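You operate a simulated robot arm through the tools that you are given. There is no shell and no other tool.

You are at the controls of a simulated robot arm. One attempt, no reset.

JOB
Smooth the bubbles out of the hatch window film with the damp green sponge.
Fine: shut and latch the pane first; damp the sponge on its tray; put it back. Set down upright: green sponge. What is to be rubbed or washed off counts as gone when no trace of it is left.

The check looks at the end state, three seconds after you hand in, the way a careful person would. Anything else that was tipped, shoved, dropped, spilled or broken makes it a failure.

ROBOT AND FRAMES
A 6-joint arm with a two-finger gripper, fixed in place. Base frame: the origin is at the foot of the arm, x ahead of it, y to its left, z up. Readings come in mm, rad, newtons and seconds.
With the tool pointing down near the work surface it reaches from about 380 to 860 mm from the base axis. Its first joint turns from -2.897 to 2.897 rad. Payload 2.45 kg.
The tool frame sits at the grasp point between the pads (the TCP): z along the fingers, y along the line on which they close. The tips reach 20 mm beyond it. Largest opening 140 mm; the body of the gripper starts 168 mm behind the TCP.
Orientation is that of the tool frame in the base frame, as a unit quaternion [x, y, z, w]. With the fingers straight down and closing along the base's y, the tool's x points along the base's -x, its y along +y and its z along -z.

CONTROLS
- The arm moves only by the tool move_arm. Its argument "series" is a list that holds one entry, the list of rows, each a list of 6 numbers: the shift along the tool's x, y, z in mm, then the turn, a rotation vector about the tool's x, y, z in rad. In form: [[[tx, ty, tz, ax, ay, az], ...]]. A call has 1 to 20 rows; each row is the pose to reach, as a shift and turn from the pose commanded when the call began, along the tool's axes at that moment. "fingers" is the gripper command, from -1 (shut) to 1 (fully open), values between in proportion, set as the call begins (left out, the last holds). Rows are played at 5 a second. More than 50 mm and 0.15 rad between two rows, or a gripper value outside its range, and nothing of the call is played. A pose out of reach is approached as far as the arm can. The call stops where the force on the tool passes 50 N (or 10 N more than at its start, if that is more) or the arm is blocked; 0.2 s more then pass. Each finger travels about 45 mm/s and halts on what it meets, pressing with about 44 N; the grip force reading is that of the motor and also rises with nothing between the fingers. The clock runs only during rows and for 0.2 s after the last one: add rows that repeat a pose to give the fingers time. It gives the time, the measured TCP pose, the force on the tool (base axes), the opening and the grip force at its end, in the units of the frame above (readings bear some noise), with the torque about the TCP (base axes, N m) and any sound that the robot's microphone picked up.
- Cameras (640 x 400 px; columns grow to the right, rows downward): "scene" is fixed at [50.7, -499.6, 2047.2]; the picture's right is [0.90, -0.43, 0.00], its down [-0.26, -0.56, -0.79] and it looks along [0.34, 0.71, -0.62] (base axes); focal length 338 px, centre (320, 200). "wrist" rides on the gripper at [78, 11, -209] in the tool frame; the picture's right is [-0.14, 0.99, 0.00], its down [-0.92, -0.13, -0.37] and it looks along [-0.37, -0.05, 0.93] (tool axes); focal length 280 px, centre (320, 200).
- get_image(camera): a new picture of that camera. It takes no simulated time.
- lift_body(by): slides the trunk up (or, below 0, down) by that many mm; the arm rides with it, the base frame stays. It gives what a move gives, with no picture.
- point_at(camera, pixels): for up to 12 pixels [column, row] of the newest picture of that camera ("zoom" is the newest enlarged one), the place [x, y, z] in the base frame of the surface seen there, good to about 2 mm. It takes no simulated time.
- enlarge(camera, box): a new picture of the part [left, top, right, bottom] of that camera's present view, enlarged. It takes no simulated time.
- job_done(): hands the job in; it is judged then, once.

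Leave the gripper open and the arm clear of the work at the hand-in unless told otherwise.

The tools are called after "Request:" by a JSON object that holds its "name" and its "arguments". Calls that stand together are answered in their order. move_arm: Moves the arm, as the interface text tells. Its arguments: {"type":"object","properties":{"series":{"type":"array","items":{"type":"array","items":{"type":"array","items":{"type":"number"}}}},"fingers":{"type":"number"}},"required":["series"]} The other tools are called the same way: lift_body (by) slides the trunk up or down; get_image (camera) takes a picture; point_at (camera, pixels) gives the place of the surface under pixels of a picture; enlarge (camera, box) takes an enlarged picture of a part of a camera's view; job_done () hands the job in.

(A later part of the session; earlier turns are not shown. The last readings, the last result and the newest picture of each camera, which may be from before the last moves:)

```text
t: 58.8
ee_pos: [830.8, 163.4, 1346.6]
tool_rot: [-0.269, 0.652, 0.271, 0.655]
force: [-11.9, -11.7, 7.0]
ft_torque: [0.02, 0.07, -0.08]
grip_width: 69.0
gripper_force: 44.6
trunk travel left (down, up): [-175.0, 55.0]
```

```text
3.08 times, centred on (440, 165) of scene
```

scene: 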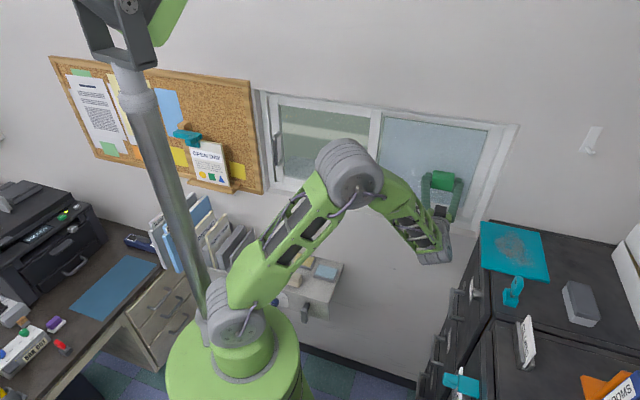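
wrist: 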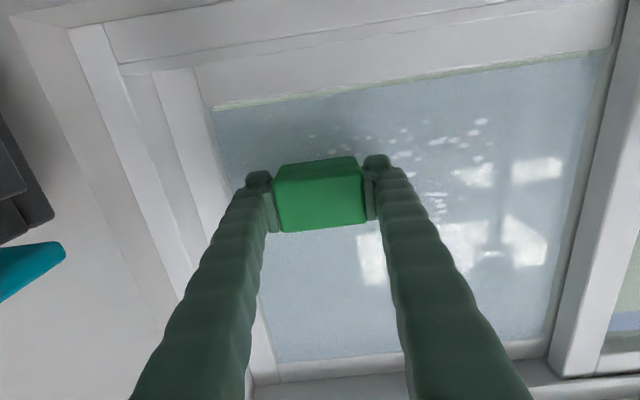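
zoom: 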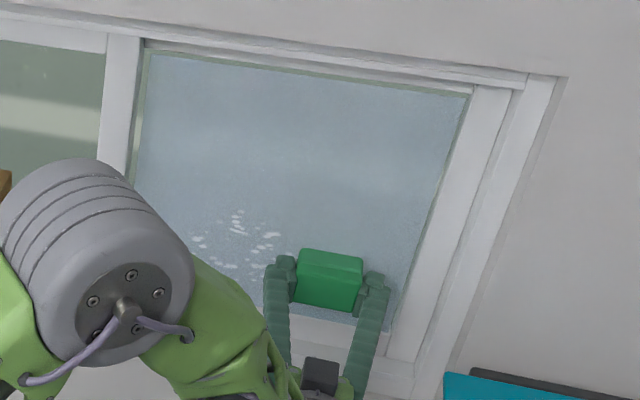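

Some bubbles remain left of the sponge, though I've passed over that area. I look closer and measure where they are.

Request:
{"name": "enlarge", "arguments": {"camera": "wrist", "box": [290, 90, 530, 250]}}

Request:
{"name": "point_at", "arguments": {"camera": "zoom", "pixels": [[395, 280], [390, 310], [510, 85], [480, 112], [505, 180], [390, 135], [300, 125], [370, 260], [60, 120], [410, 255], [250, 160], [200, 160]]}}

Request:
{"name": "enlarge", "arguments": {"camera": "scene", "box": [400, 150, 460, 200]}}

Request:
{"name": "point_at", "arguments": {"camera": "zoom", "pixels": [[120, 200], [170, 180], [60, 240], [200, 290], [260, 240], [100, 130], [150, 100], [300, 100], [250, 330], [330, 250], [150, 290], [220, 160]]}}

```text
2.50 times, centred on (410, 170) of wrist
```

zoom: 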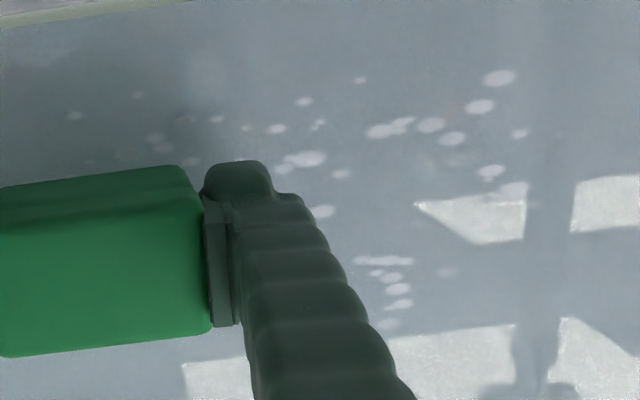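

```text
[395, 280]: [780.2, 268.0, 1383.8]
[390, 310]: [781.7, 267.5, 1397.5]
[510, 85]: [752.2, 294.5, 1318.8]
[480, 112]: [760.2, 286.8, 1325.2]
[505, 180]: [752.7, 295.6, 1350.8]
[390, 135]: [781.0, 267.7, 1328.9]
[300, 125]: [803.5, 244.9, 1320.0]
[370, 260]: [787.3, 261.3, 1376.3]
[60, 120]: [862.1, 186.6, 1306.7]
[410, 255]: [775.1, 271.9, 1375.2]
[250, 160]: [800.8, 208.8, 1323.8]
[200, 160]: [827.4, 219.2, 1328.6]
```

```text
8.00 times, centred on (430, 175) of scene
```

zoom: 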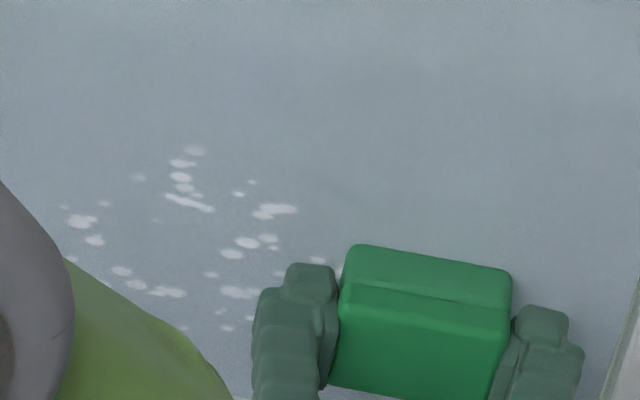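

```text
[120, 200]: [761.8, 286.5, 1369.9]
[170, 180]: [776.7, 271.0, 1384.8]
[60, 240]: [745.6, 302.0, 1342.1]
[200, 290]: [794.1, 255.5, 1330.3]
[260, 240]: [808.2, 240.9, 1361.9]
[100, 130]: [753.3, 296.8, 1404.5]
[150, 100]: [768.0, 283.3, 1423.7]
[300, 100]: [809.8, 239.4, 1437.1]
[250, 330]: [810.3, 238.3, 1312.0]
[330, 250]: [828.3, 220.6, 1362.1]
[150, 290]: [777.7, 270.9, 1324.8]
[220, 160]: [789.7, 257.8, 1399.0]
```

The bubbles at u≈363, z≈1384-1397 are still there after one light pass. I try a firmer press (about 30 N) and back-and-forth strokes over the group near u≈430, z≈1346, then look at the effect.

Request:
{"name": "move_arm", "arguments": {"series": [[[0, 10, 0.6, 0, 0, 0], [0, 20, 1.2, 0, 0, 0], [0, 30, 1.6, 0, 0, 0], [0, 40, 1.6, 0, 0, 0], [0, 52, 1.6, 0, 0, 0], [0, 40, 1.6, 0, 0, 0], [0, 28, 1.6, 0, 0, 0], [0, 40, 1.6, 0, 0, 0], [0, 52, 1.6, 0, 0, 0], [0, 40, 1.6, 0, 0, 0], [0, 28, 1.6, 0, 0, 0], [0, 40, 1.6, 0, 0, 0]]]}}

Request:
{"name": "get_image", "arguments": {"camera": "wrist"}}

```text
t: 60.4
ee_pos: [798.0, 196.9, 1346.5]
tool_rot: [-0.276, 0.65, 0.278, 0.651]
force: [-31.1, -9.5, 7.2]
ft_torque: [-0.05, -0.19, -0.29]
grip_width: 69.3
gripper_force: 43.9
trunk travel left (down, up): [-175.0, 55.0]
stopped in row 7: the force on the tool passed its limit at 55 N (the readings are from after the stop); the commanded pose is now the measured one
```

```text
taken
```

wrist: 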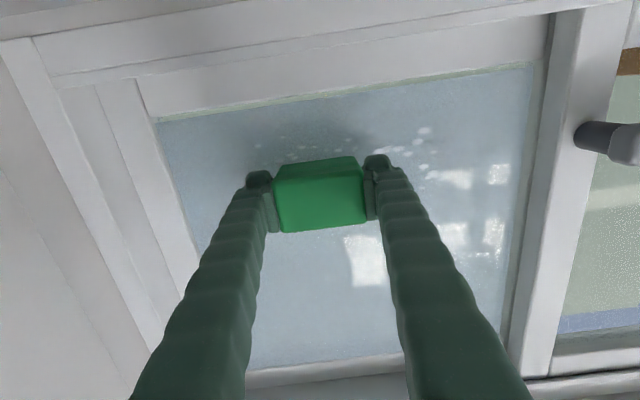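

The stop came at 55 N total. I retract 25 mm, square the tool again, and rise 60 mm to see whether the firm strokes cleared the bubbles under the sponge.

Request:
{"name": "move_arm", "arguments": {"series": [[[0, 0, -15, 0.0196, 0.0024, -0.002], [0, 0, -30, 0.0196, 0.0024, -0.002], [-30, 0, -30, 0.0196, 0.0024, -0.002], [-65, 0, -30, 0.0196, 0.0024, -0.002], [-100, 0, -30, 0.0196, 0.0024, -0.002], [-100, 0, -30, 0.0196, 0.0024, -0.002]]]}}

Request:
{"name": "get_image", "arguments": {"camera": "wrist"}}

Request:
{"name": "enlarge", "arguments": {"camera": "wrist", "box": [180, 20, 460, 170]}}

Request:
{"name": "enlarge", "arguments": {"camera": "scene", "box": [380, 130, 480, 210]}}

```text
t: 61.8
ee_pos: [781.3, 175.7, 1440.1]
tool_rot: [-0.271, 0.655, 0.271, 0.652]
force: [0.2, 0.8, -1.3]
ft_torque: [0.02, 0.0, 0.04]
grip_width: 68.8
gripper_force: 44.3
trunk travel left (down, up): [-175.0, 55.0]
```

```text
taken
```

wrist: 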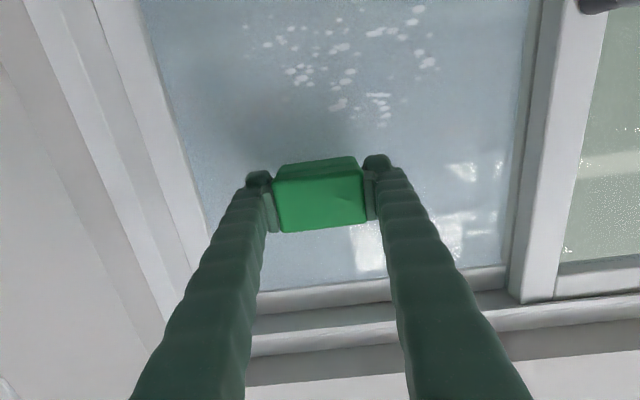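

```text
2.29 times, centred on (320, 95) of wrist
```

zoom: 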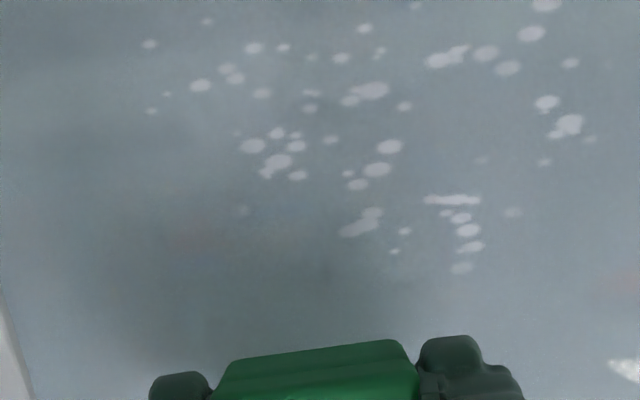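

```text
5.00 times, centred on (430, 170) of scene
```

zoom: 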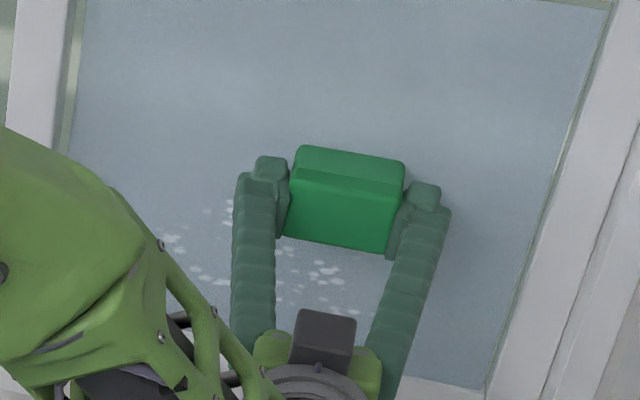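

None of the bubbles changed, so one pass isn't enough or something is missing. I test with many strokes on one spot. I go to u≈365, z≈1385 and come into light contact first.

Request:
{"name": "move_arm", "arguments": {"series": [[[27, 30, 0, 0, 0, 0], [55, 63, 0, 0, 0, 0], [55, 63, 15, 0, 0, 0], [55, 63, 23, 0, 0, 0], [55, 63, 26, 0, 0, 0], [55, 63, 27.5, 0, 0, 0], [55, 63, 27.5, 0, 0, 0]]]}}

Request:
{"name": "enlarge", "arguments": {"camera": "wrist", "box": [240, 130, 400, 250]}}

```text
t: 63.4
ee_pos: [756.7, 238.0, 1387.9]
tool_rot: [-0.27, 0.655, 0.27, 0.652]
force: [-10.7, -9.3, -2.6]
ft_torque: [0.09, -0.07, 0.39]
grip_width: 68.9
gripper_force: 44.1
trunk travel left (down, up): [-175.0, 55.0]
```

```text
3.33 times, centred on (320, 190) of wrist
```

zoom: 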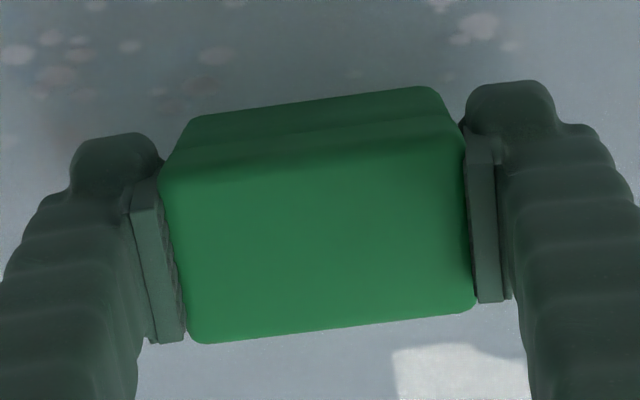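

Contact with about 14 N. I rub back and forth here, ±20 mm, for several strokes.

Request:
{"name": "move_arm", "arguments": {"series": [[[0, 10, 0.2, 0, 0, 0], [0, 20, 0.2, 0, 0, 0], [0, 10, 0.2, 0, 0, 0], [0, 0, 0.2, 0, 0, 0], [0, -10, 0.2, 0, 0, 0], [0, -20, 0.2, 0, 0, 0], [0, -10, 0.2, 0, 0, 0], [0, 0, 0.2, 0, 0, 0], [0, 10, 0.2, 0, 0, 0], [0, 20, 0.2, 0, 0, 0], [0, 10, 0.2, 0, 0, 0], [0, 0, 0.2, 0, 0, 0], [0, -10, 0.2, 0, 0, 0], [0, -20, 0.2, 0, 0, 0], [0, -10, 0.2, 0, 0, 0], [0, 0, 0.2, 0, 0, 0], [0, 10, 0.2, 0, 0, 0], [0, 20, 0.2, 0, 0, 0], [0, 10, 0.2, 0, 0, 0], [0, 0, 0.2, 0, 0, 0]]]}}

Request:
{"name": "move_arm", "arguments": {"series": [[[0, 0, -15, 0, 0, 0], [0, 0, -30, 0, 0, 0], [-30, 0, -30, 0, 0, 0], [-60, 0, -30, 0, 0, 0], [-60, 0, -30, 0, 0, 0]]]}}

Request:
{"name": "get_image", "arguments": {"camera": "wrist"}}

Request:
{"name": "enlarge", "arguments": {"camera": "wrist", "box": [150, 0, 430, 170]}}

```text
t: 67.6
ee_pos: [756.3, 239.8, 1387.9]
tool_rot: [-0.271, 0.654, 0.27, 0.652]
force: [-22.4, -4.6, 1.0]
ft_torque: [0.09, -0.2, 0.22]
grip_width: 68.8
gripper_force: 44.2
trunk travel left (down, up): [-175.0, 55.0]
```

```text
t: 68.8
ee_pos: [736.7, 218.6, 1449.2]
tool_rot: [-0.269, 0.656, 0.269, 0.652]
force: [0.6, 0.8, -0.6]
ft_torque: [-0.07, 0.02, -0.02]
grip_width: 68.7
gripper_force: 44.0
trunk travel left (down, up): [-175.0, 55.0]
```

```text
taken
```

wrist: 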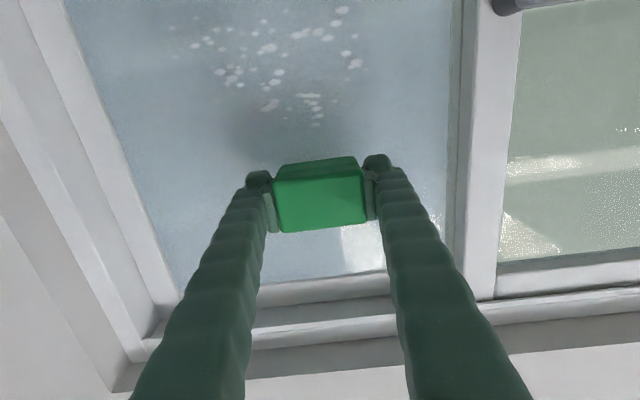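

```text
2.29 times, centred on (290, 85) of wrist
```

zoom: 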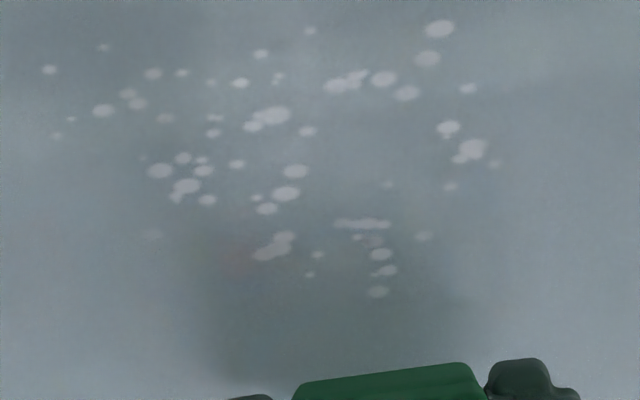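

Still unchanged after about ten strokes at ~15 N. I test the force hypothesis at the same spot with a firmer press of about 28 N, coming in carefully.

Request:
{"name": "move_arm", "arguments": {"series": [[[30, 0, 0, 0, 0, 0], [62, 0, 0, 0, 0, 0], [62, 0, 15, 0, 0, 0], [62, 0, 25, 0, 0, 0], [62, 0, 28, 0, 0, 0], [62, 0, 29.5, 0, 0, 0], [62, 0, 30, 0, 0, 0], [62, 0, 30.4, 0, 0, 0], [62, 0, 30.4, 0, 0, 0]]]}}

```text
t: 70.8
ee_pos: [757.0, 238.2, 1387.3]
tool_rot: [-0.27, 0.655, 0.271, 0.652]
force: [-10.5, -17.4, -2.1]
ft_torque: [0.17, 0.01, -0.05]
grip_width: 69.0
gripper_force: 44.1
trunk travel left (down, up): [-175.0, 55.0]
```

About 20 N now. I add 0.5 mm of press and stroke back and forth with shorter, slower steps.

Request:
{"name": "move_arm", "arguments": {"series": [[[0, 4, 0.5, 0, 0, 0], [0, 10, 0.5, 0, 0, 0], [0, 16, 0.5, 0, 0, 0], [0, 10, 0.5, 0, 0, 0], [0, 4, 0.5, 0, 0, 0], [0, -2, 0.5, 0, 0, 0], [0, -8, 0.5, 0, 0, 0], [0, -16, 0.5, 0, 0, 0], [0, -8, 0.5, 0, 0, 0], [0, 0, 0.5, 0, 0, 0], [0, 8, 0.5, 0, 0, 0], [0, 16, 0.5, 0, 0, 0], [0, 8, 0.5, 0, 0, 0], [0, 0, 0.5, 0, 0, 0], [0, -8, 0.5, 0, 0, 0], [0, -16, 0.5, 0, 0, 0], [0, -8, 0.5, 0, 0, 0], [0, 0, 0.5, 0, 0, 0]]]}}

Request:
{"name": "move_arm", "arguments": {"series": [[[0, 0, -15, 0, 0, 0], [0, 0, -30, 0, 0, 0], [-30, 0, -30, 0, 0, 0], [-60, 0, -30, 0, 0, 0], [-60, 0, -30, 0, 0, 0]]]}}

Request:
{"name": "enlarge", "arguments": {"camera": "wrist", "box": [150, 0, 430, 170]}}

```text
t: 73.9
ee_pos: [751.6, 244.5, 1384.3]
tool_rot: [-0.277, 0.652, 0.276, 0.65]
force: [-35.6, -11.8, 6.8]
ft_torque: [0.1, -0.57, -0.47]
grip_width: 69.1
gripper_force: 44.6
trunk travel left (down, up): [-175.0, 55.0]
stopped in row 15: the force on the tool passed its limit at 54 N (the readings are from after the stop); the commanded pose is now the measured one
```

```text
t: 75.1
ee_pos: [736.0, 226.4, 1442.4]
tool_rot: [-0.275, 0.655, 0.273, 0.649]
force: [-0.1, -0.5, -0.3]
ft_torque: [-0.01, -0.01, -0.03]
grip_width: 69.0
gripper_force: 44.5
trunk travel left (down, up): [-175.0, 55.0]
```

```text
2.29 times, centred on (290, 85) of wrist
```

zoom: 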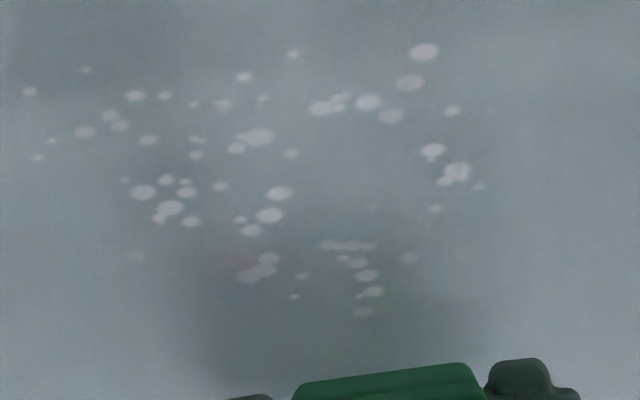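

The cluster at (347,245) may be slightly fainter, but the gripper's shadow is over it. I move 68 mm to the right, to the same viewpoint as before, to compare in the same light.

Request:
{"name": "move_arm", "arguments": {"series": [[[0, -23, 0, 0.01, 0.001, -0.001], [0, -46, 0, 0.014, 0.002, -0.001], [2, -68, -4, 0.014, 0.002, -0.001], [2, -68, -4, 0.014, 0.002, -0.001]]]}}

Request:
{"name": "enlarge", "arguments": {"camera": "wrist", "box": [180, 20, 460, 170]}}

Request:
{"name": "enlarge", "arguments": {"camera": "scene", "box": [390, 150, 460, 205]}}

```text
t: 76.1
ee_pos: [783.3, 173.0, 1437.1]
tool_rot: [-0.272, 0.656, 0.269, 0.65]
force: [0.3, 0.2, -0.6]
ft_torque: [-0.02, 0.0, -0.02]
grip_width: 69.0
gripper_force: 44.5
trunk travel left (down, up): [-175.0, 55.0]
```

```text
2.29 times, centred on (320, 95) of wrist
```

zoom: 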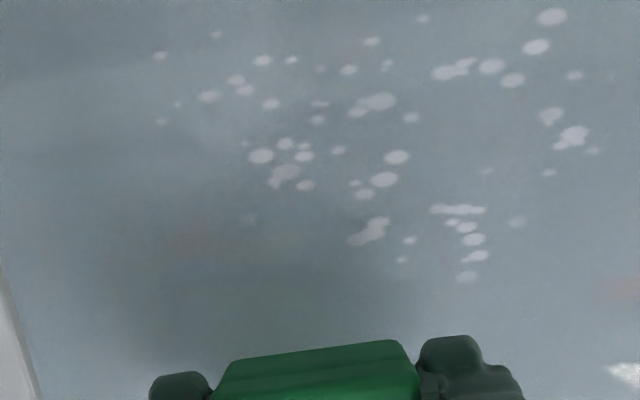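

```text
7.27 times, centred on (425, 178) of scene
```

zoom: 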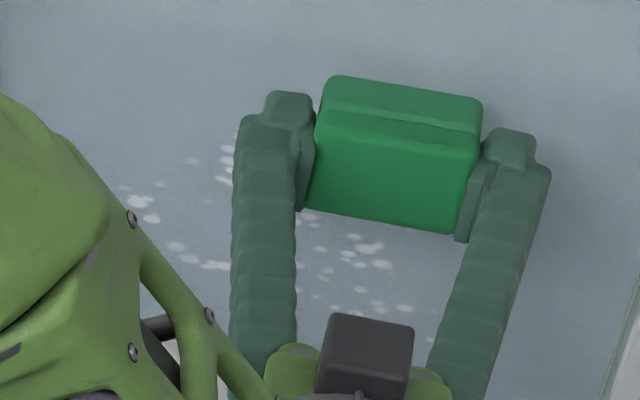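

There's no change at all, so the sponge is probably not really damp (or not from the right tray). I look closely at both trays and the sponges' places with the scene camera.

Request:
{"name": "enlarge", "arguments": {"camera": "scene", "box": [285, 245, 345, 290]}}

Request:
{"name": "enlarge", "arguments": {"camera": "scene", "box": [265, 285, 325, 325]}}

Request:
{"name": "enlarge", "arguments": {"camera": "scene", "box": [260, 90, 400, 200]}}

```text
8.89 times, centred on (315, 268) of scene
```

zoom: 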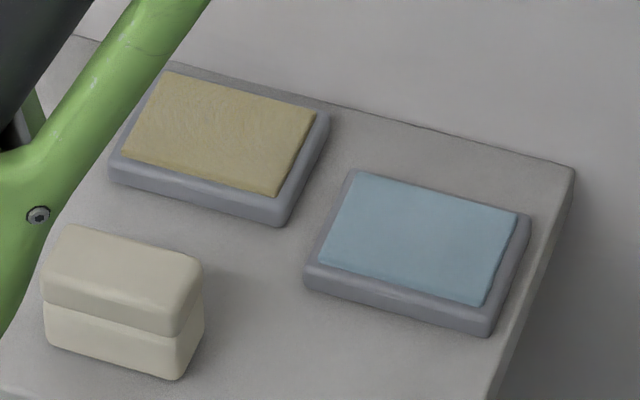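

```text
10.00 times, centred on (295, 305) of scene
```

zoom: 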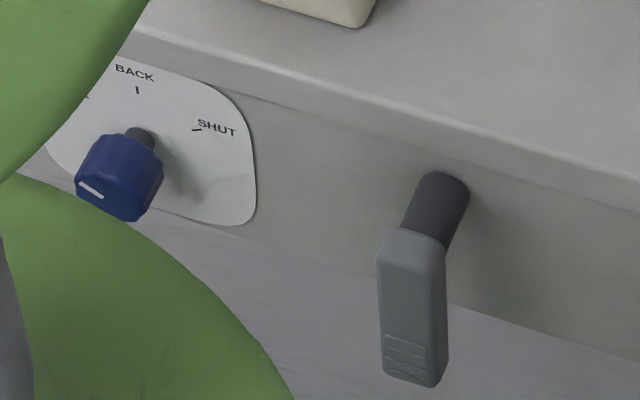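

```text
3.64 times, centred on (330, 145) of scene
```

zoom: 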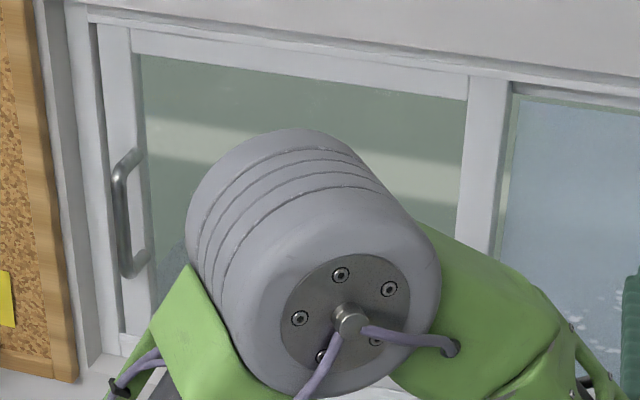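

The pair layout makes the blue tray (moist-looking, straight behind the green sponge) the right one. Before deciding, I back the arm away so the scene camera sees the bubbles unobstructed, to compare with my first pictures.

Request:
{"name": "move_arm", "arguments": {"series": [[[0, 0, -45, 0, 0, 0], [0, 0, -90, 0, 0, 0], [0, 10, -135, 0, 0, 0], [0, 20, -180, 0, 0, 0], [20, 30, -225, 0, 0, 0], [40, 35, -228, 0, 0, 0], [40, 35, -228, 0, 0, 0]]]}}

Request:
{"name": "enlarge", "arguments": {"camera": "scene", "box": [370, 110, 500, 230]}}

Request:
{"name": "get_image", "arguments": {"camera": "wrist"}}

Request:
{"name": "enlarge", "arguments": {"camera": "wrist", "box": [250, 50, 400, 150]}}

```text
refused: row 5 steps farther than a row can; nothing moved
```

```text
3.33 times, centred on (435, 170) of scene
```

zoom: 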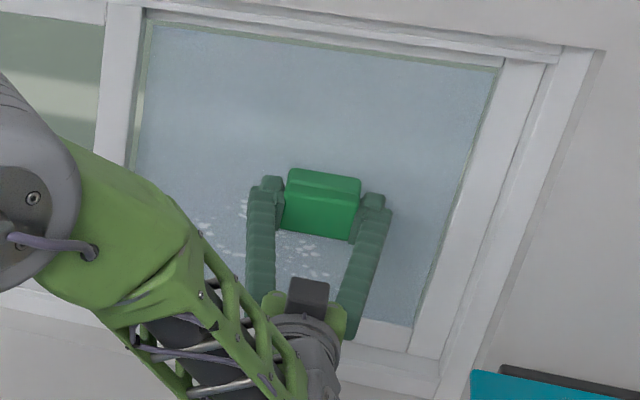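

```text
taken
```

wrist: 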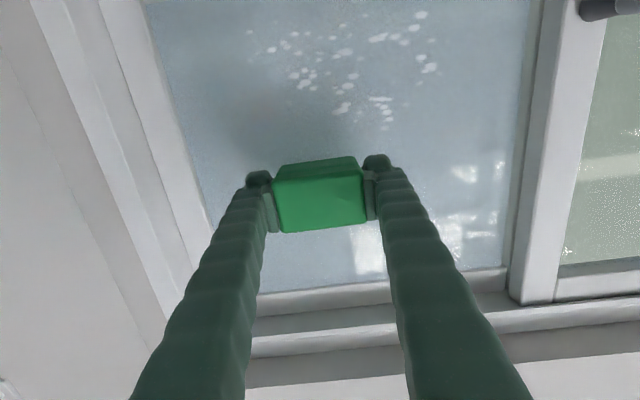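

```text
4.00 times, centred on (325, 100) of wrist
```

zoom: 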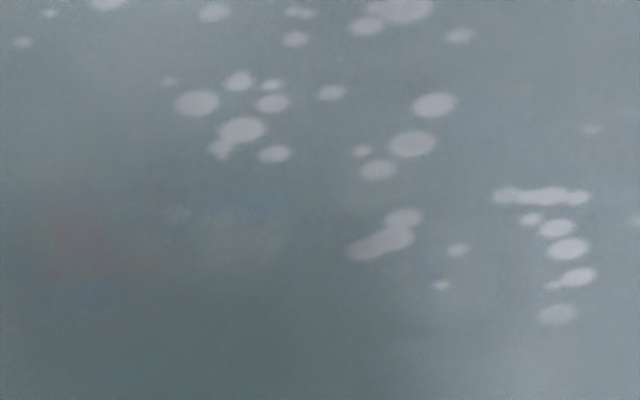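

One row was slightly too long; I repeat with shorter steps.

Request:
{"name": "move_arm", "arguments": {"series": [[[0, 0, -40, 0, 0, 0], [0, 5, -80, 0, 0, 0], [0, 12, -120, 0, 0, 0], [0, 20, -160, 0, 0, 0], [15, 28, -195, 0, 0, 0], [40, 35, -228, 0, 0, 0], [40, 35, -228, 0, 0, 0]]]}}

Request:
{"name": "enlarge", "arguments": {"camera": "scene", "box": [370, 110, 500, 230]}}

Request:
{"name": "get_image", "arguments": {"camera": "wrist"}}

Request:
{"name": "enlarge", "arguments": {"camera": "wrist", "box": [250, 50, 400, 150]}}

```text
t: 77.7
ee_pos: [593.5, 36.1, 1406.1]
tool_rot: [-0.272, 0.656, 0.269, 0.65]
force: [-0.2, 0.5, 0.1]
ft_torque: [0.0, 0.0, 0.0]
grip_width: 68.9
gripper_force: 44.2
trunk travel left (down, up): [-175.0, 55.0]
```

```text
3.33 times, centred on (435, 170) of scene
```

zoom: 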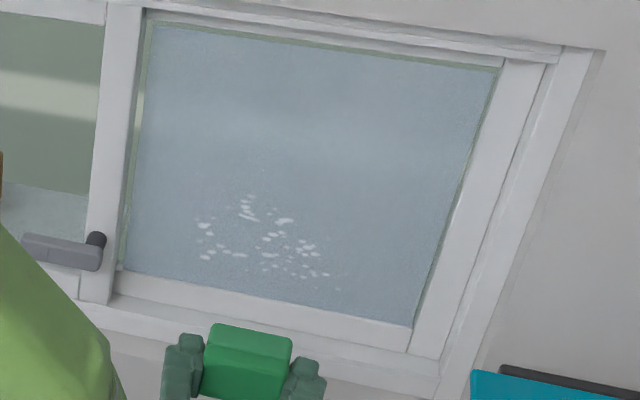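

```text
taken
```

wrist: 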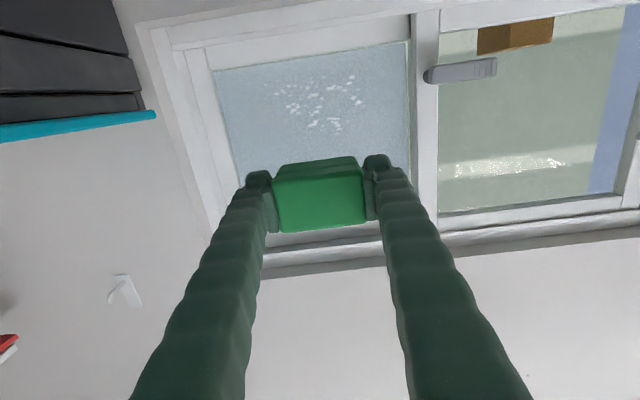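

```text
4.00 times, centred on (325, 100) of wrist
```

zoom: 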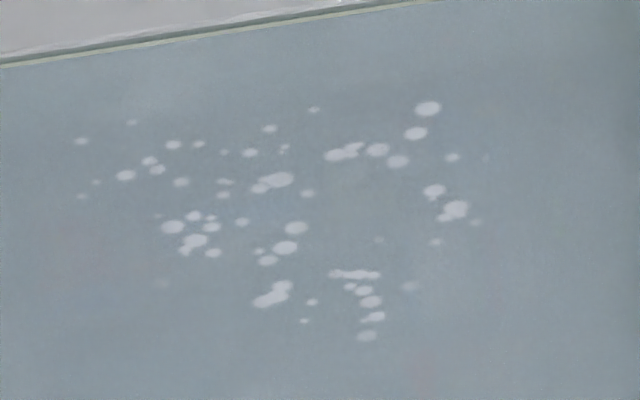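

The bubbles look exactly as before, so rubbing had no effect and the sponge probably wasn't damp enough. I'll take it back and press it on its blue tray longer. First I tilt the tool back to point down here.

Request:
{"name": "move_arm", "arguments": {"series": [[[0, 0, 0, 0, 0.13, 0], [0, 0, 0, 0, 0.26, 0], [0, 0, 0, 0, 0.39, 0], [0, 0, 0, 0, 0.52, 0], [0, 0, 0, 0, 0.65, 0], [0, 0, 0, 0, 0.78, 0], [0, 0, 0, 0, 0.91, 0], [0, 0, 0, 0, 1.04, 0], [0, 0, 0, 0, 1.17, 0], [0, 0, 0, 0, 1.3, 0], [0, 0, 0, 0, 1.43, 0], [0, 0, 0, 0, 1.561, 0], [0, 0, 0, 0, 1.561, 0]]]}}

Request:
{"name": "get_image", "arguments": {"camera": "wrist"}}

Request:
{"name": "enlarge", "arguments": {"camera": "scene", "box": [380, 150, 460, 250]}}

```text
t: 80.5
ee_pos: [594.6, 38.0, 1403.0]
tool_rot: [-0.382, 0.924, -0.001, -0.001]
force: [0.0, 0.1, 0.1]
ft_torque: [0.06, -0.04, 0.06]
grip_width: 69.1
gripper_force: 43.9
trunk travel left (down, up): [-175.0, 55.0]
```

```text
taken
```

wrist: 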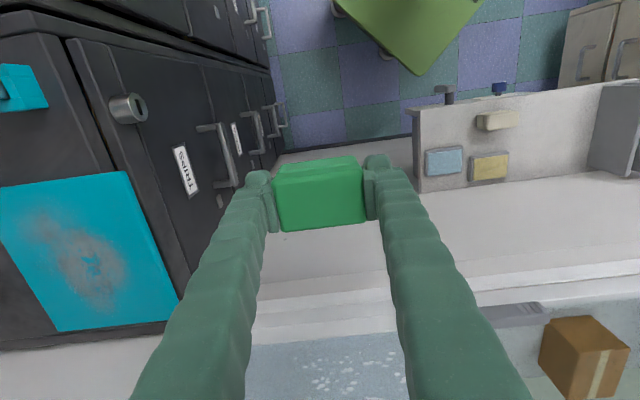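

```text
4.00 times, centred on (420, 200) of scene
```

zoom: 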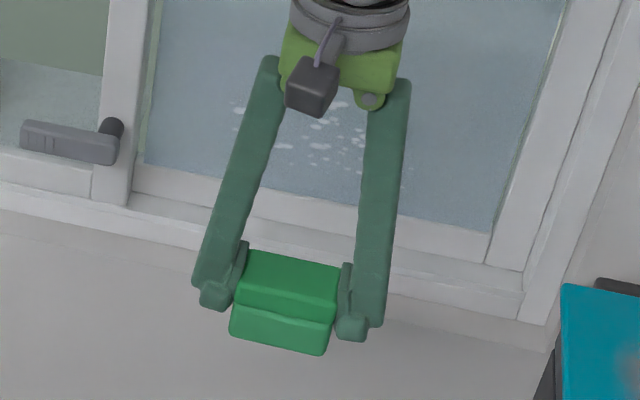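

I carry the sponge back along the same path to above the blue tray.

Request:
{"name": "move_arm", "arguments": {"series": [[[-11.6, 25, 32, 0, 0, 0], [-23.2, 50, 64, 0, 0, 0], [-34.8, 75, 96, 0, 0, 0], [-46.3, 100, 128, 0, 0, 0], [-58, 125, 160, 0, 0, 0], [-69.5, 150, 192, 0, 0, 0], [-81, 175, 224, 0, 0, 0], [-92.7, 200, 256, 0, 0, 0], [-104.3, 225, 288, 0, 0, 0], [-115.8, 250, 320, 0, 0, 0], [-127.4, 275, 352, 0, 0, 0], [-139, 300, 383, 0, 0, 0], [-139, 300, 383, 0, 0, 0]]]}}

Request:
{"name": "get_image", "arguments": {"camera": "wrist"}}

Request:
{"name": "enlarge", "arguments": {"camera": "scene", "box": [270, 220, 360, 310]}}

```text
t: 83.3
ee_pos: [484.1, 348.7, 1017.5]
tool_rot: [-0.382, 0.924, 0.0, 0.0]
force: [-0.1, -0.5, 0.0]
ft_torque: [0.01, -0.01, 0.01]
grip_width: 69.0
gripper_force: 44.6
trunk travel left (down, up): [-175.0, 55.0]
```

```text
taken
```

wrist: 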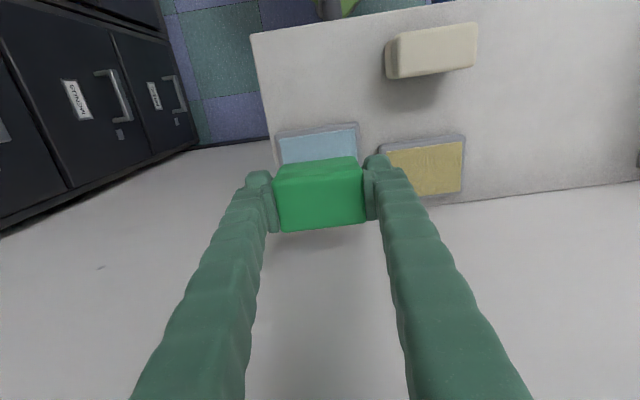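

```text
4.44 times, centred on (315, 265) of scene
```

zoom: 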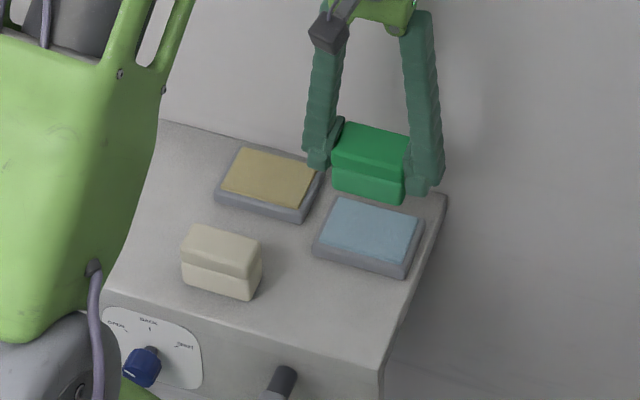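

Above the blue pad (u≈96, n≈589). I lower it onto the pad again.

Request:
{"name": "move_arm", "arguments": {"series": [[[1, 1, 25, 0, 0, 0], [2.5, 2, 45, 0, 0, 0], [2.5, 2, 54, 0, 0, 0], [2.5, 2, 57, 0, 0, 0], [2.5, 2, 58.5, 0, 0, 0], [2.5, 2, 59, 0, 0, 0]]]}}

```text
t: 84.7
ee_pos: [480.8, 347.8, 961.0]
tool_rot: [-0.382, 0.924, -0.001, 0.0]
force: [0.2, -0.2, 0.0]
ft_torque: [-0.03, 0.05, -0.03]
grip_width: 68.7
gripper_force: 43.9
trunk travel left (down, up): [-175.0, 55.0]
```

No contact yet at z≈961. I go down in 1 mm steps.

Request:
{"name": "move_arm", "arguments": {"series": [[[0, 0, 1, 0, 0, 0], [0, 0, 2, 0, 0, 0], [0, 0, 3, 0, 0, 0], [0, 0, 3.5, 0, 0, 0], [0, 0, 3.5, 0, 0, 0]]]}}

```text
t: 85.9
ee_pos: [480.1, 347.9, 959.9]
tool_rot: [-0.382, 0.924, 0.001, 0.003]
force: [0.4, -1.2, 42.1]
ft_torque: [-0.38, 0.2, -0.08]
grip_width: 68.8
gripper_force: 44.1
trunk travel left (down, up): [-175.0, 55.0]
```

Contact, 42 N. I ease off a bit and dwell with small rubbing motions on the pad for 4 s, then longer.

Request:
{"name": "move_arm", "arguments": {"series": [[[0, 0, -0.8, 0, 0, 0], [0, 3, -0.8, 0, 0, 0], [0, 4, -0.8, 0, 0, 0], [0, 0, -0.8, 0, 0, 0], [0, -4, -0.8, 0, 0, 0], [0, 0, -0.8, 0, 0, 0], [0, 4, -0.8, 0, 0, 0], [0, 0, -0.8, 0, 0, 0], [0, -4, -0.8, 0, 0, 0], [0, 0, -0.8, 0, 0, 0], [0, 4, -0.8, 0, 0, 0], [0, 0, -0.8, 0, 0, 0], [0, -4, -0.8, 0, 0, 0], [0, 0, -0.8, 0, 0, 0], [0, 0, -0.8, 0, 0, 0], [0, 0, -0.8, 0, 0, 0], [0, 0, -0.8, 0, 0, 0], [0, 0, -0.8, 0, 0, 0], [0, 0, -0.8, 0, 0, 0], [0, 0, -0.8, 0, 0, 0]]]}}

Request:
{"name": "get_image", "arguments": {"camera": "wrist"}}

Request:
{"name": "enlarge", "arguments": {"camera": "scene", "box": [290, 235, 350, 295]}}

```text
t: 90.1
ee_pos: [477.5, 347.9, 959.1]
tool_rot: [-0.382, 0.924, 0.0, 0.0]
force: [2.4, -0.2, 18.7]
ft_torque: [0.02, -0.1, 0.07]
grip_width: 69.0
gripper_force: 43.6
trunk travel left (down, up): [-175.0, 55.0]
```

```text
taken
```

wrist: 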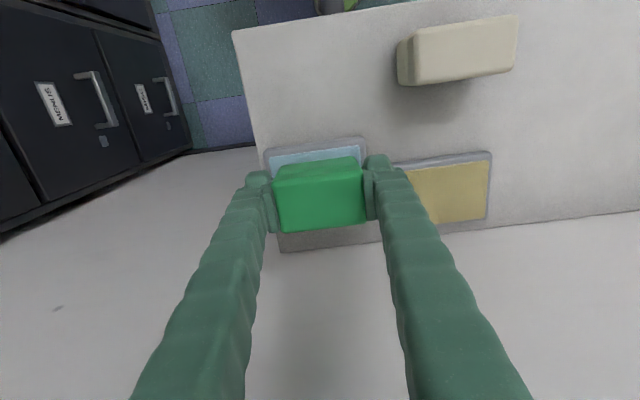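

```text
6.67 times, centred on (320, 265) of scene
```

zoom: 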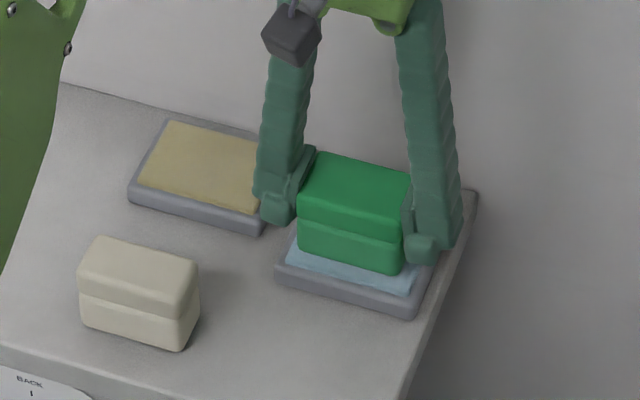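

I compare the sponge's shade closely with a strongly enlarged view, to judge dampness.

Request:
{"name": "enlarge", "arguments": {"camera": "scene", "box": [312, 252, 338, 278]}}

Request:
{"name": "enlarge", "arguments": {"camera": "wrist", "box": [240, 120, 400, 250]}}

```text
15.38 times, centred on (325, 265) of scene
```

zoom: 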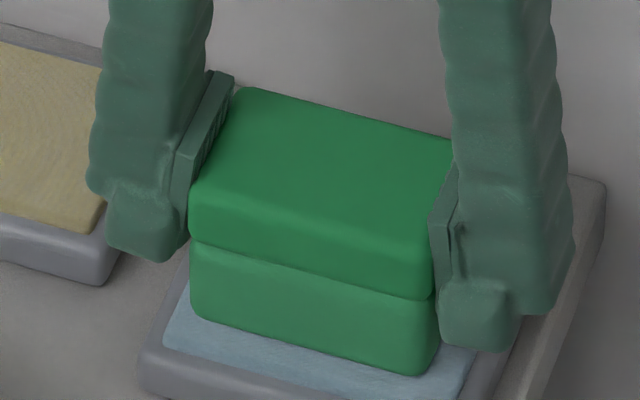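

```text
3.08 times, centred on (320, 185) of wrist
```

zoom: 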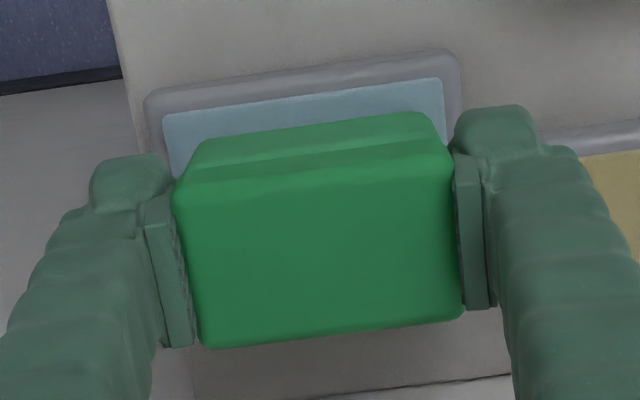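

The sponge has had over 5 s on the pad. I lift it and carry it back to the window along the same path.

Request:
{"name": "move_arm", "arguments": {"series": [[[0, 0, -30, 0, 0, 0], [0, 0, -60, 0, 0, 0], [11.6, -25, -92, 0, 0, 0], [23.2, -50, -124, 0, 0, 0], [34.8, -75, -156, 0, 0, 0], [46.3, -100, -188, 0, 0, 0], [58, -125, -220, 0, 0, 0], [69.5, -150, -252, 0, 0, 0], [81, -175, -284, 0, 0, 0], [92.7, -200, -316, 0, 0, 0], [104.3, -225, -348, 0, 0, 0], [115.8, -250, -380, 0, 0, 0], [127.4, -275, -412, 0, 0, 0], [139, -300, -443, 0, 0, 0]]]}}

Request:
{"name": "move_arm", "arguments": {"series": [[[0, 0, 0, 0, -0.131, 0], [0, 0, 0, 0, -0.262, 0], [0, 0, 0, 0, -0.393, 0], [0, 0, 0, 0, -0.524, 0], [0, 0, 0, 0, -0.655, 0], [0, 0, 0, 0, -0.785, 0], [0, 0, 0, 0, -0.916, 0], [0, 0, 0, 0, -1.047, 0], [0, 0, 0, 0, -1.178, 0], [0, 0, 0, 0, -1.309, 0], [0, 0, 0, 0, -1.44, 0], [0, 0, 0, 0, -1.571, 0], [0, 0, 0, 0, -1.571, 0]]]}}

Request:
{"name": "get_image", "arguments": {"camera": "wrist"}}

Request:
{"name": "enlarge", "arguments": {"camera": "scene", "box": [370, 110, 500, 260]}}

```text
t: 93.1
ee_pos: [594.2, 33.2, 1403.6]
tool_rot: [-0.382, 0.924, 0.0, 0.001]
force: [-0.7, 0.0, -0.6]
ft_torque: [0.04, 0.01, 0.03]
grip_width: 68.9
gripper_force: 44.2
trunk travel left (down, up): [-175.0, 55.0]
```

```text
t: 95.9
ee_pos: [592.5, 36.9, 1402.3]
tool_rot: [-0.271, 0.653, 0.27, 0.654]
force: [-0.7, -0.4, -0.9]
ft_torque: [0.02, 0.01, 0.0]
grip_width: 68.9
gripper_force: 44.0
trunk travel left (down, up): [-175.0, 55.0]
```

```text
taken
```

wrist: 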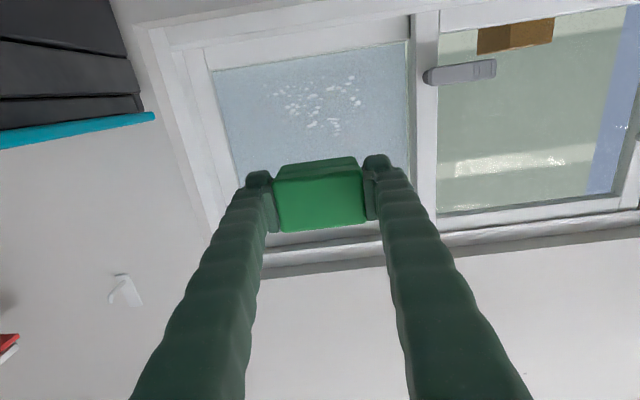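

```text
2.67 times, centred on (435, 185) of scene
```

zoom: 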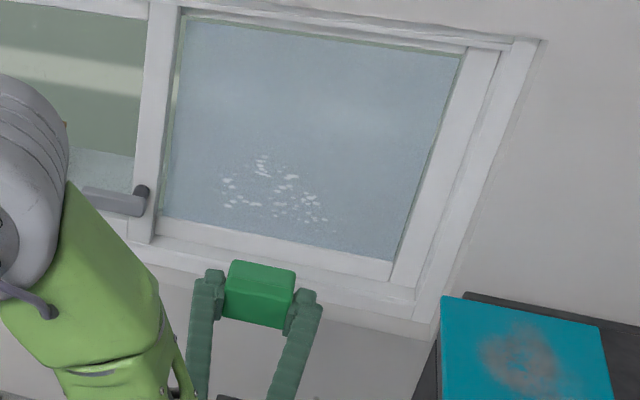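

Ready in front of the window again. I go to the cluster at u≈365, z≈1388 and make contact.

Request:
{"name": "move_arm", "arguments": {"series": [[[3, 6, 45, 0, 0, 0], [6, 12, 90, 0, 0, 0], [9, 18, 135, 0, 0, 0], [12, 24, 180, 0, 0, 0], [14, 28, 225, 0, 0, 0], [14, 28, 245, 0, 0, 0], [14, 28, 254, 0, 0, 0], [14, 28, 257, 0, 0, 0], [14, 28, 258.5, 0, 0, 0], [14, 28, 258.5, 0, 0, 0]]]}}

```text
t: 98.1
ee_pos: [753.1, 240.0, 1386.5]
tool_rot: [-0.27, 0.654, 0.27, 0.653]
force: [-17.4, -10.6, -6.5]
ft_torque: [-0.02, 0.16, -0.1]
grip_width: 68.6
gripper_force: 44.2
trunk travel left (down, up): [-175.0, 55.0]
```

About 20 N of contact. I stroke slowly, first vertically ±18 mm and then horizontally, 6 mm per row.

Request:
{"name": "move_arm", "arguments": {"series": [[[6, 0, -0.3, 0, 0, 0], [12, 0, -0.3, 0, 0, 0], [18, 0, -0.3, 0, 0, 0], [12, 0, -0.3, 0, 0, 0], [6, 0, -0.3, 0, 0, 0], [0, 0, -0.3, 0, 0, 0], [-6, 0, -0.3, 0, 0, 0], [-12, 0, -0.3, 0, 0, 0], [-6, 0, -0.3, 0, 0, 0], [0, 0, -0.3, 0, 0, 0], [0, 6, -0.3, 0, 0, 0], [0, 12, -0.3, 0, 0, 0], [0, 18, -0.3, 0, 0, 0], [0, 12, -0.3, 0, 0, 0], [0, 6, -0.3, 0, 0, 0], [0, 0, -0.3, 0, 0, 0], [0, -6, -0.3, 0, 0, 0], [0, -12, -0.3, 0, 0, 0], [0, -6, -0.3, 0, 0, 0], [0, 0, -0.3, 0, 0, 0]]]}}

Request:
{"name": "move_arm", "arguments": {"series": [[[0, 0, -15, 0, 0, 0], [0, 0, -30, 0, 0, 0], [-30, -30, -30, 0, 0, 0], [-55, -60, -30, 0, 0, 0], [-55, -60, -30, 0, 0, 0]]]}}

Request:
{"name": "get_image", "arguments": {"camera": "wrist"}}

Request:
{"name": "enlarge", "arguments": {"camera": "wrist", "box": [180, 20, 460, 170]}}

```text
t: 102.3
ee_pos: [756.0, 237.6, 1388.6]
tool_rot: [-0.269, 0.654, 0.27, 0.654]
force: [-4.8, -15.8, 0.1]
ft_torque: [-0.04, -0.02, -0.04]
grip_width: 68.6
gripper_force: 44.0
trunk travel left (down, up): [-175.0, 55.0]
```

```text
t: 103.5
ee_pos: [778.1, 176.4, 1443.1]
tool_rot: [-0.271, 0.653, 0.271, 0.653]
force: [-0.1, 0.2, -0.7]
ft_torque: [-0.04, 0.02, 0.0]
grip_width: 68.8
gripper_force: 43.8
trunk travel left (down, up): [-175.0, 55.0]
```

```text
taken
```

wrist: 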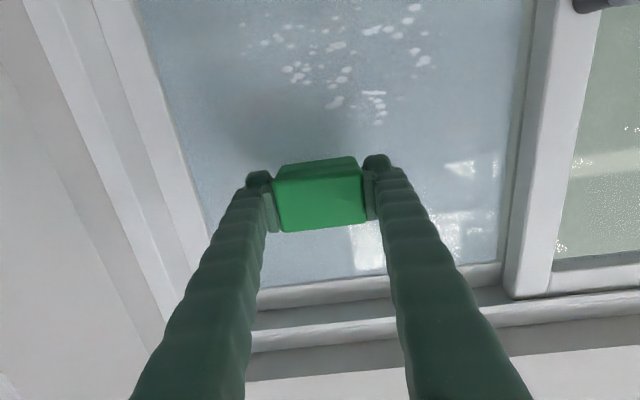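

```text
2.29 times, centred on (320, 95) of wrist
```

zoom: 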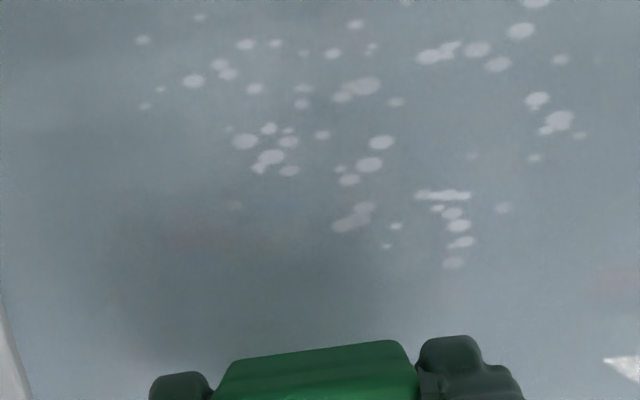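

Still unchanged. I test whether stroke speed matters: long, fast strokes (150 mm/s) across the cluster, with moderate pressure.

Request:
{"name": "move_arm", "arguments": {"series": [[[27, 15, 0, 0, 0, 0], [55, 30, 0, 0, 0, 0], [55, 30, 15, 0, 0, 0], [55, 30, 24, 0, 0, 0], [55, 30, 27, 0, 0, 0], [55, 30, 28.5, 0, 0, 0], [55, 30, 28.5, 0, 0, 0]]]}}

Request:
{"name": "move_arm", "arguments": {"series": [[[0, 15, 0, 0, 0, 0], [0, 45, 0, 0, 0, 0], [0, 70, 0, 0, 0, 0], [0, 40, 0, 0, 0, 0], [0, 10, 0, 0, 0, 0], [0, -10, 0, 0, 0, 0], [0, 20, 0, 0, 0, 0], [0, 50, 0, 0, 0, 0], [0, 70, 0, 0, 0, 0], [0, 40, 0, 0, 0, 0], [0, 10, 0, 0, 0, 0], [0, -10, 0, 0, 0, 0], [0, 20, 0, 0, 0, 0], [0, 50, 0, 0, 0, 0], [0, 70, 0, 0, 0, 0], [0, 40, 0, 0, 0, 0], [0, 10, 0, 0, 0, 0], [0, 0, 0, 0, 0, 0]]]}}

Request:
{"name": "move_arm", "arguments": {"series": [[[0, 0, -15, 0, 0, 0], [0, 0, -30, 0, 0, 0], [-30, -20, -30, 0, 0, 0], [-55, -40, -30, 0, 0, 0], [-55, -40, -30, 0, 0, 0]]]}}

Request:
{"name": "enlarge", "arguments": {"camera": "wrist", "box": [180, 20, 460, 170]}}

```text
t: 105.1
ee_pos: [775.8, 216.9, 1386.8]
tool_rot: [-0.27, 0.653, 0.27, 0.654]
force: [-4.9, -4.8, -1.3]
ft_torque: [0.04, 0.04, 0.0]
grip_width: 68.9
gripper_force: 44.0
trunk travel left (down, up): [-175.0, 55.0]
```

```text
t: 108.9
ee_pos: [774.4, 218.4, 1386.9]
tool_rot: [-0.27, 0.653, 0.27, 0.654]
force: [-6.8, -4.1, -1.0]
ft_torque: [0.06, 0.09, 0.07]
grip_width: 68.9
gripper_force: 44.5
trunk travel left (down, up): [-175.0, 55.0]
```

```text
t: 110.1
ee_pos: [783.7, 169.8, 1442.1]
tool_rot: [-0.27, 0.653, 0.27, 0.653]
force: [0.3, 0.9, -0.4]
ft_torque: [0.0, 0.0, 0.0]
grip_width: 68.8
gripper_force: 43.8
trunk travel left (down, up): [-175.0, 55.0]
```

```text
2.29 times, centred on (320, 95) of wrist
```

zoom: 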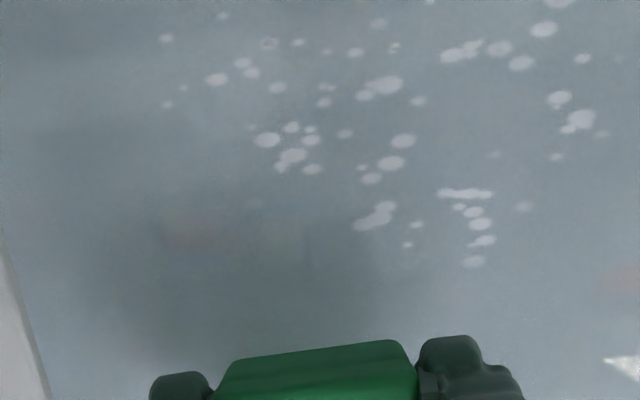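

Speed is not it either. I check whether the bubbles lie on the near surface of the film, by comparing depths of bubble pixels with bare-film pixels beside them.

Request:
{"name": "point_at", "arguments": {"camera": "zoom", "pixels": [[466, 193], [480, 224], [390, 163], [404, 141], [292, 156], [580, 118], [430, 215], [440, 150], [340, 190], [560, 200], [250, 230], [520, 90]]}}

Request:
{"name": "enlarge", "arguments": {"camera": "wrist", "box": [330, 70, 430, 140]}}

Request:
{"name": "point_at", "arguments": {"camera": "zoom", "pixels": [[260, 170], [280, 195], [240, 165], [120, 180], [60, 230], [330, 220], [300, 150], [160, 140], [450, 60], [500, 100], [400, 300], [550, 250]]}}

```text
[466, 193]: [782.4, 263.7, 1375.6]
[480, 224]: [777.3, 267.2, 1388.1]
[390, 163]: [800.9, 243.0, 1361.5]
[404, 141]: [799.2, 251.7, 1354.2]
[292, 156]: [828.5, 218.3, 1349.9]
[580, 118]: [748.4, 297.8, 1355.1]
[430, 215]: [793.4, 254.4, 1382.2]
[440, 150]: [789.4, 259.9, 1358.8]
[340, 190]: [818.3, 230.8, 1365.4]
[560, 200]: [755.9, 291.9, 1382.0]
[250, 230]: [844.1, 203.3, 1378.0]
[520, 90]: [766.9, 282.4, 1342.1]
```

```text
5.71 times, centred on (380, 105) of wrist
```

zoom: 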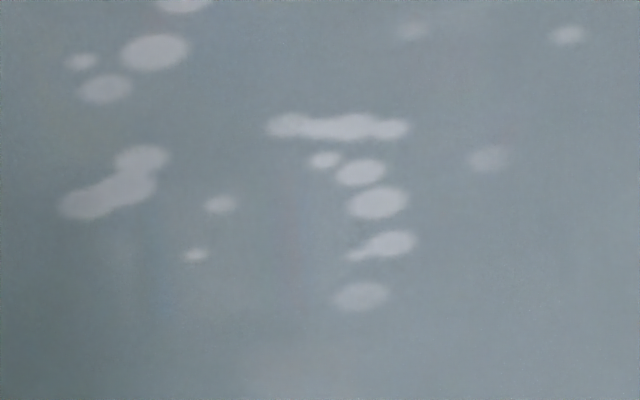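

```text
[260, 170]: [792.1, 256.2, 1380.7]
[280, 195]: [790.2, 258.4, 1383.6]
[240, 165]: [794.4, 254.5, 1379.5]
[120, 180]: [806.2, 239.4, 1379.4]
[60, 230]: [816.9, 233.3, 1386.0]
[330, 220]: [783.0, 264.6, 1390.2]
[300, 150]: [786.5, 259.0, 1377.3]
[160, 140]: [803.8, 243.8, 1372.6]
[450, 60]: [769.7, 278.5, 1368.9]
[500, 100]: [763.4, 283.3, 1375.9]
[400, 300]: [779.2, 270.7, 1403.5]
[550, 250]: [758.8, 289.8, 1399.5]
```

Bubbles and film are in the same plane, so contact was right. Rubbing might only take while the pane is truly shut and latched, so I check the pane's gap at the left jamb and the lever's angle again.

Request:
{"name": "enlarge", "arguments": {"camera": "scene", "box": [255, 85, 305, 205]}}

Request:
{"name": "enlarge", "arguments": {"camera": "scene", "box": [335, 100, 405, 215]}}

Request:
{"name": "get_image", "arguments": {"camera": "scene"}}

```text
3.33 times, centred on (280, 145) of scene
```

zoom: 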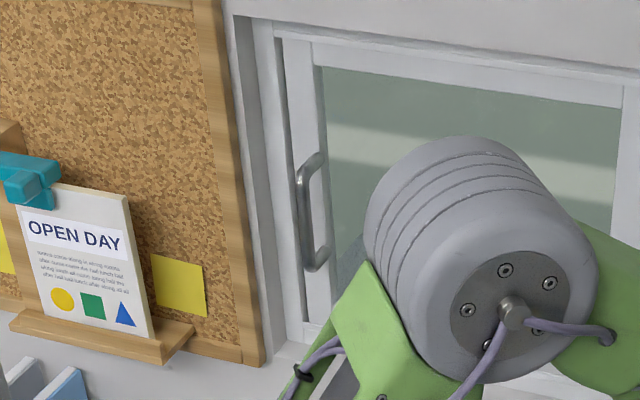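

```text
3.48 times, centred on (370, 158) of scene
```

zoom: 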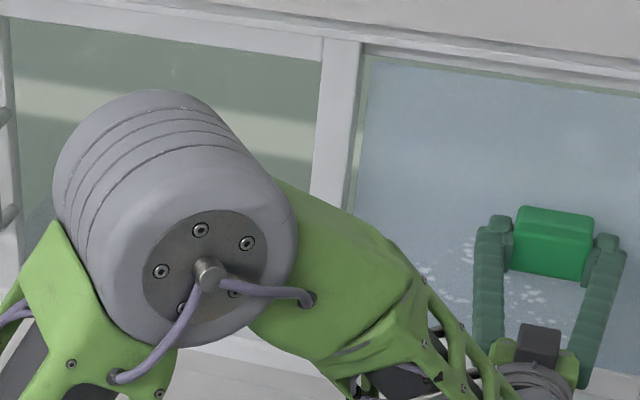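

```text
taken
```

scene: 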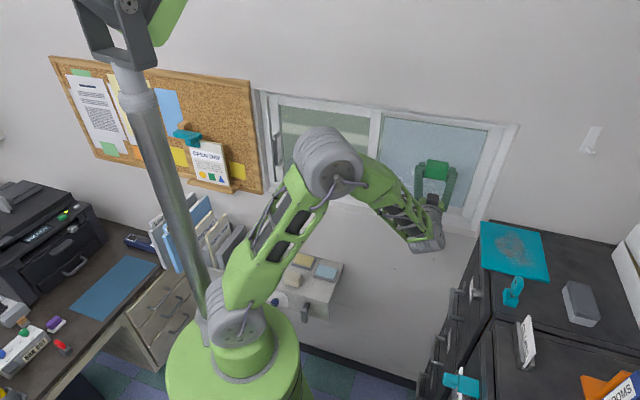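

Request:
{"name": "enlarge", "arguments": {"camera": "scene", "box": [260, 95, 290, 125]}}

Request:
{"name": "point_at", "arguments": {"camera": "zoom", "pixels": [[230, 150], [260, 150], [280, 150], [290, 150], [300, 150], [310, 150], [320, 150], [335, 150], [350, 150], [370, 150], [400, 150], [430, 150]]}}

```text
13.33 times, centred on (275, 110) of scene
```

zoom: 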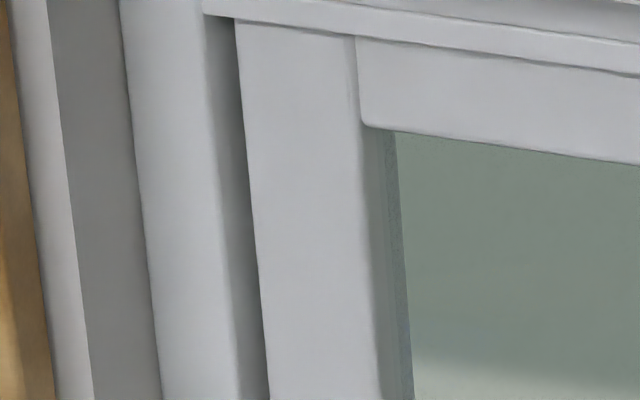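

```text
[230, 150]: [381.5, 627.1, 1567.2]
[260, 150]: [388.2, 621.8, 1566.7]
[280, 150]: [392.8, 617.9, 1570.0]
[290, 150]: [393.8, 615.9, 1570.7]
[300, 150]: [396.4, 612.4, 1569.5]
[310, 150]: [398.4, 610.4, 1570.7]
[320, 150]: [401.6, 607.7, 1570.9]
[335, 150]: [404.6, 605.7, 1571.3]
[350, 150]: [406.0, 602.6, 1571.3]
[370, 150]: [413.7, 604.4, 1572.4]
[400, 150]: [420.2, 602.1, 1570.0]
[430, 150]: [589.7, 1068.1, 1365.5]
```

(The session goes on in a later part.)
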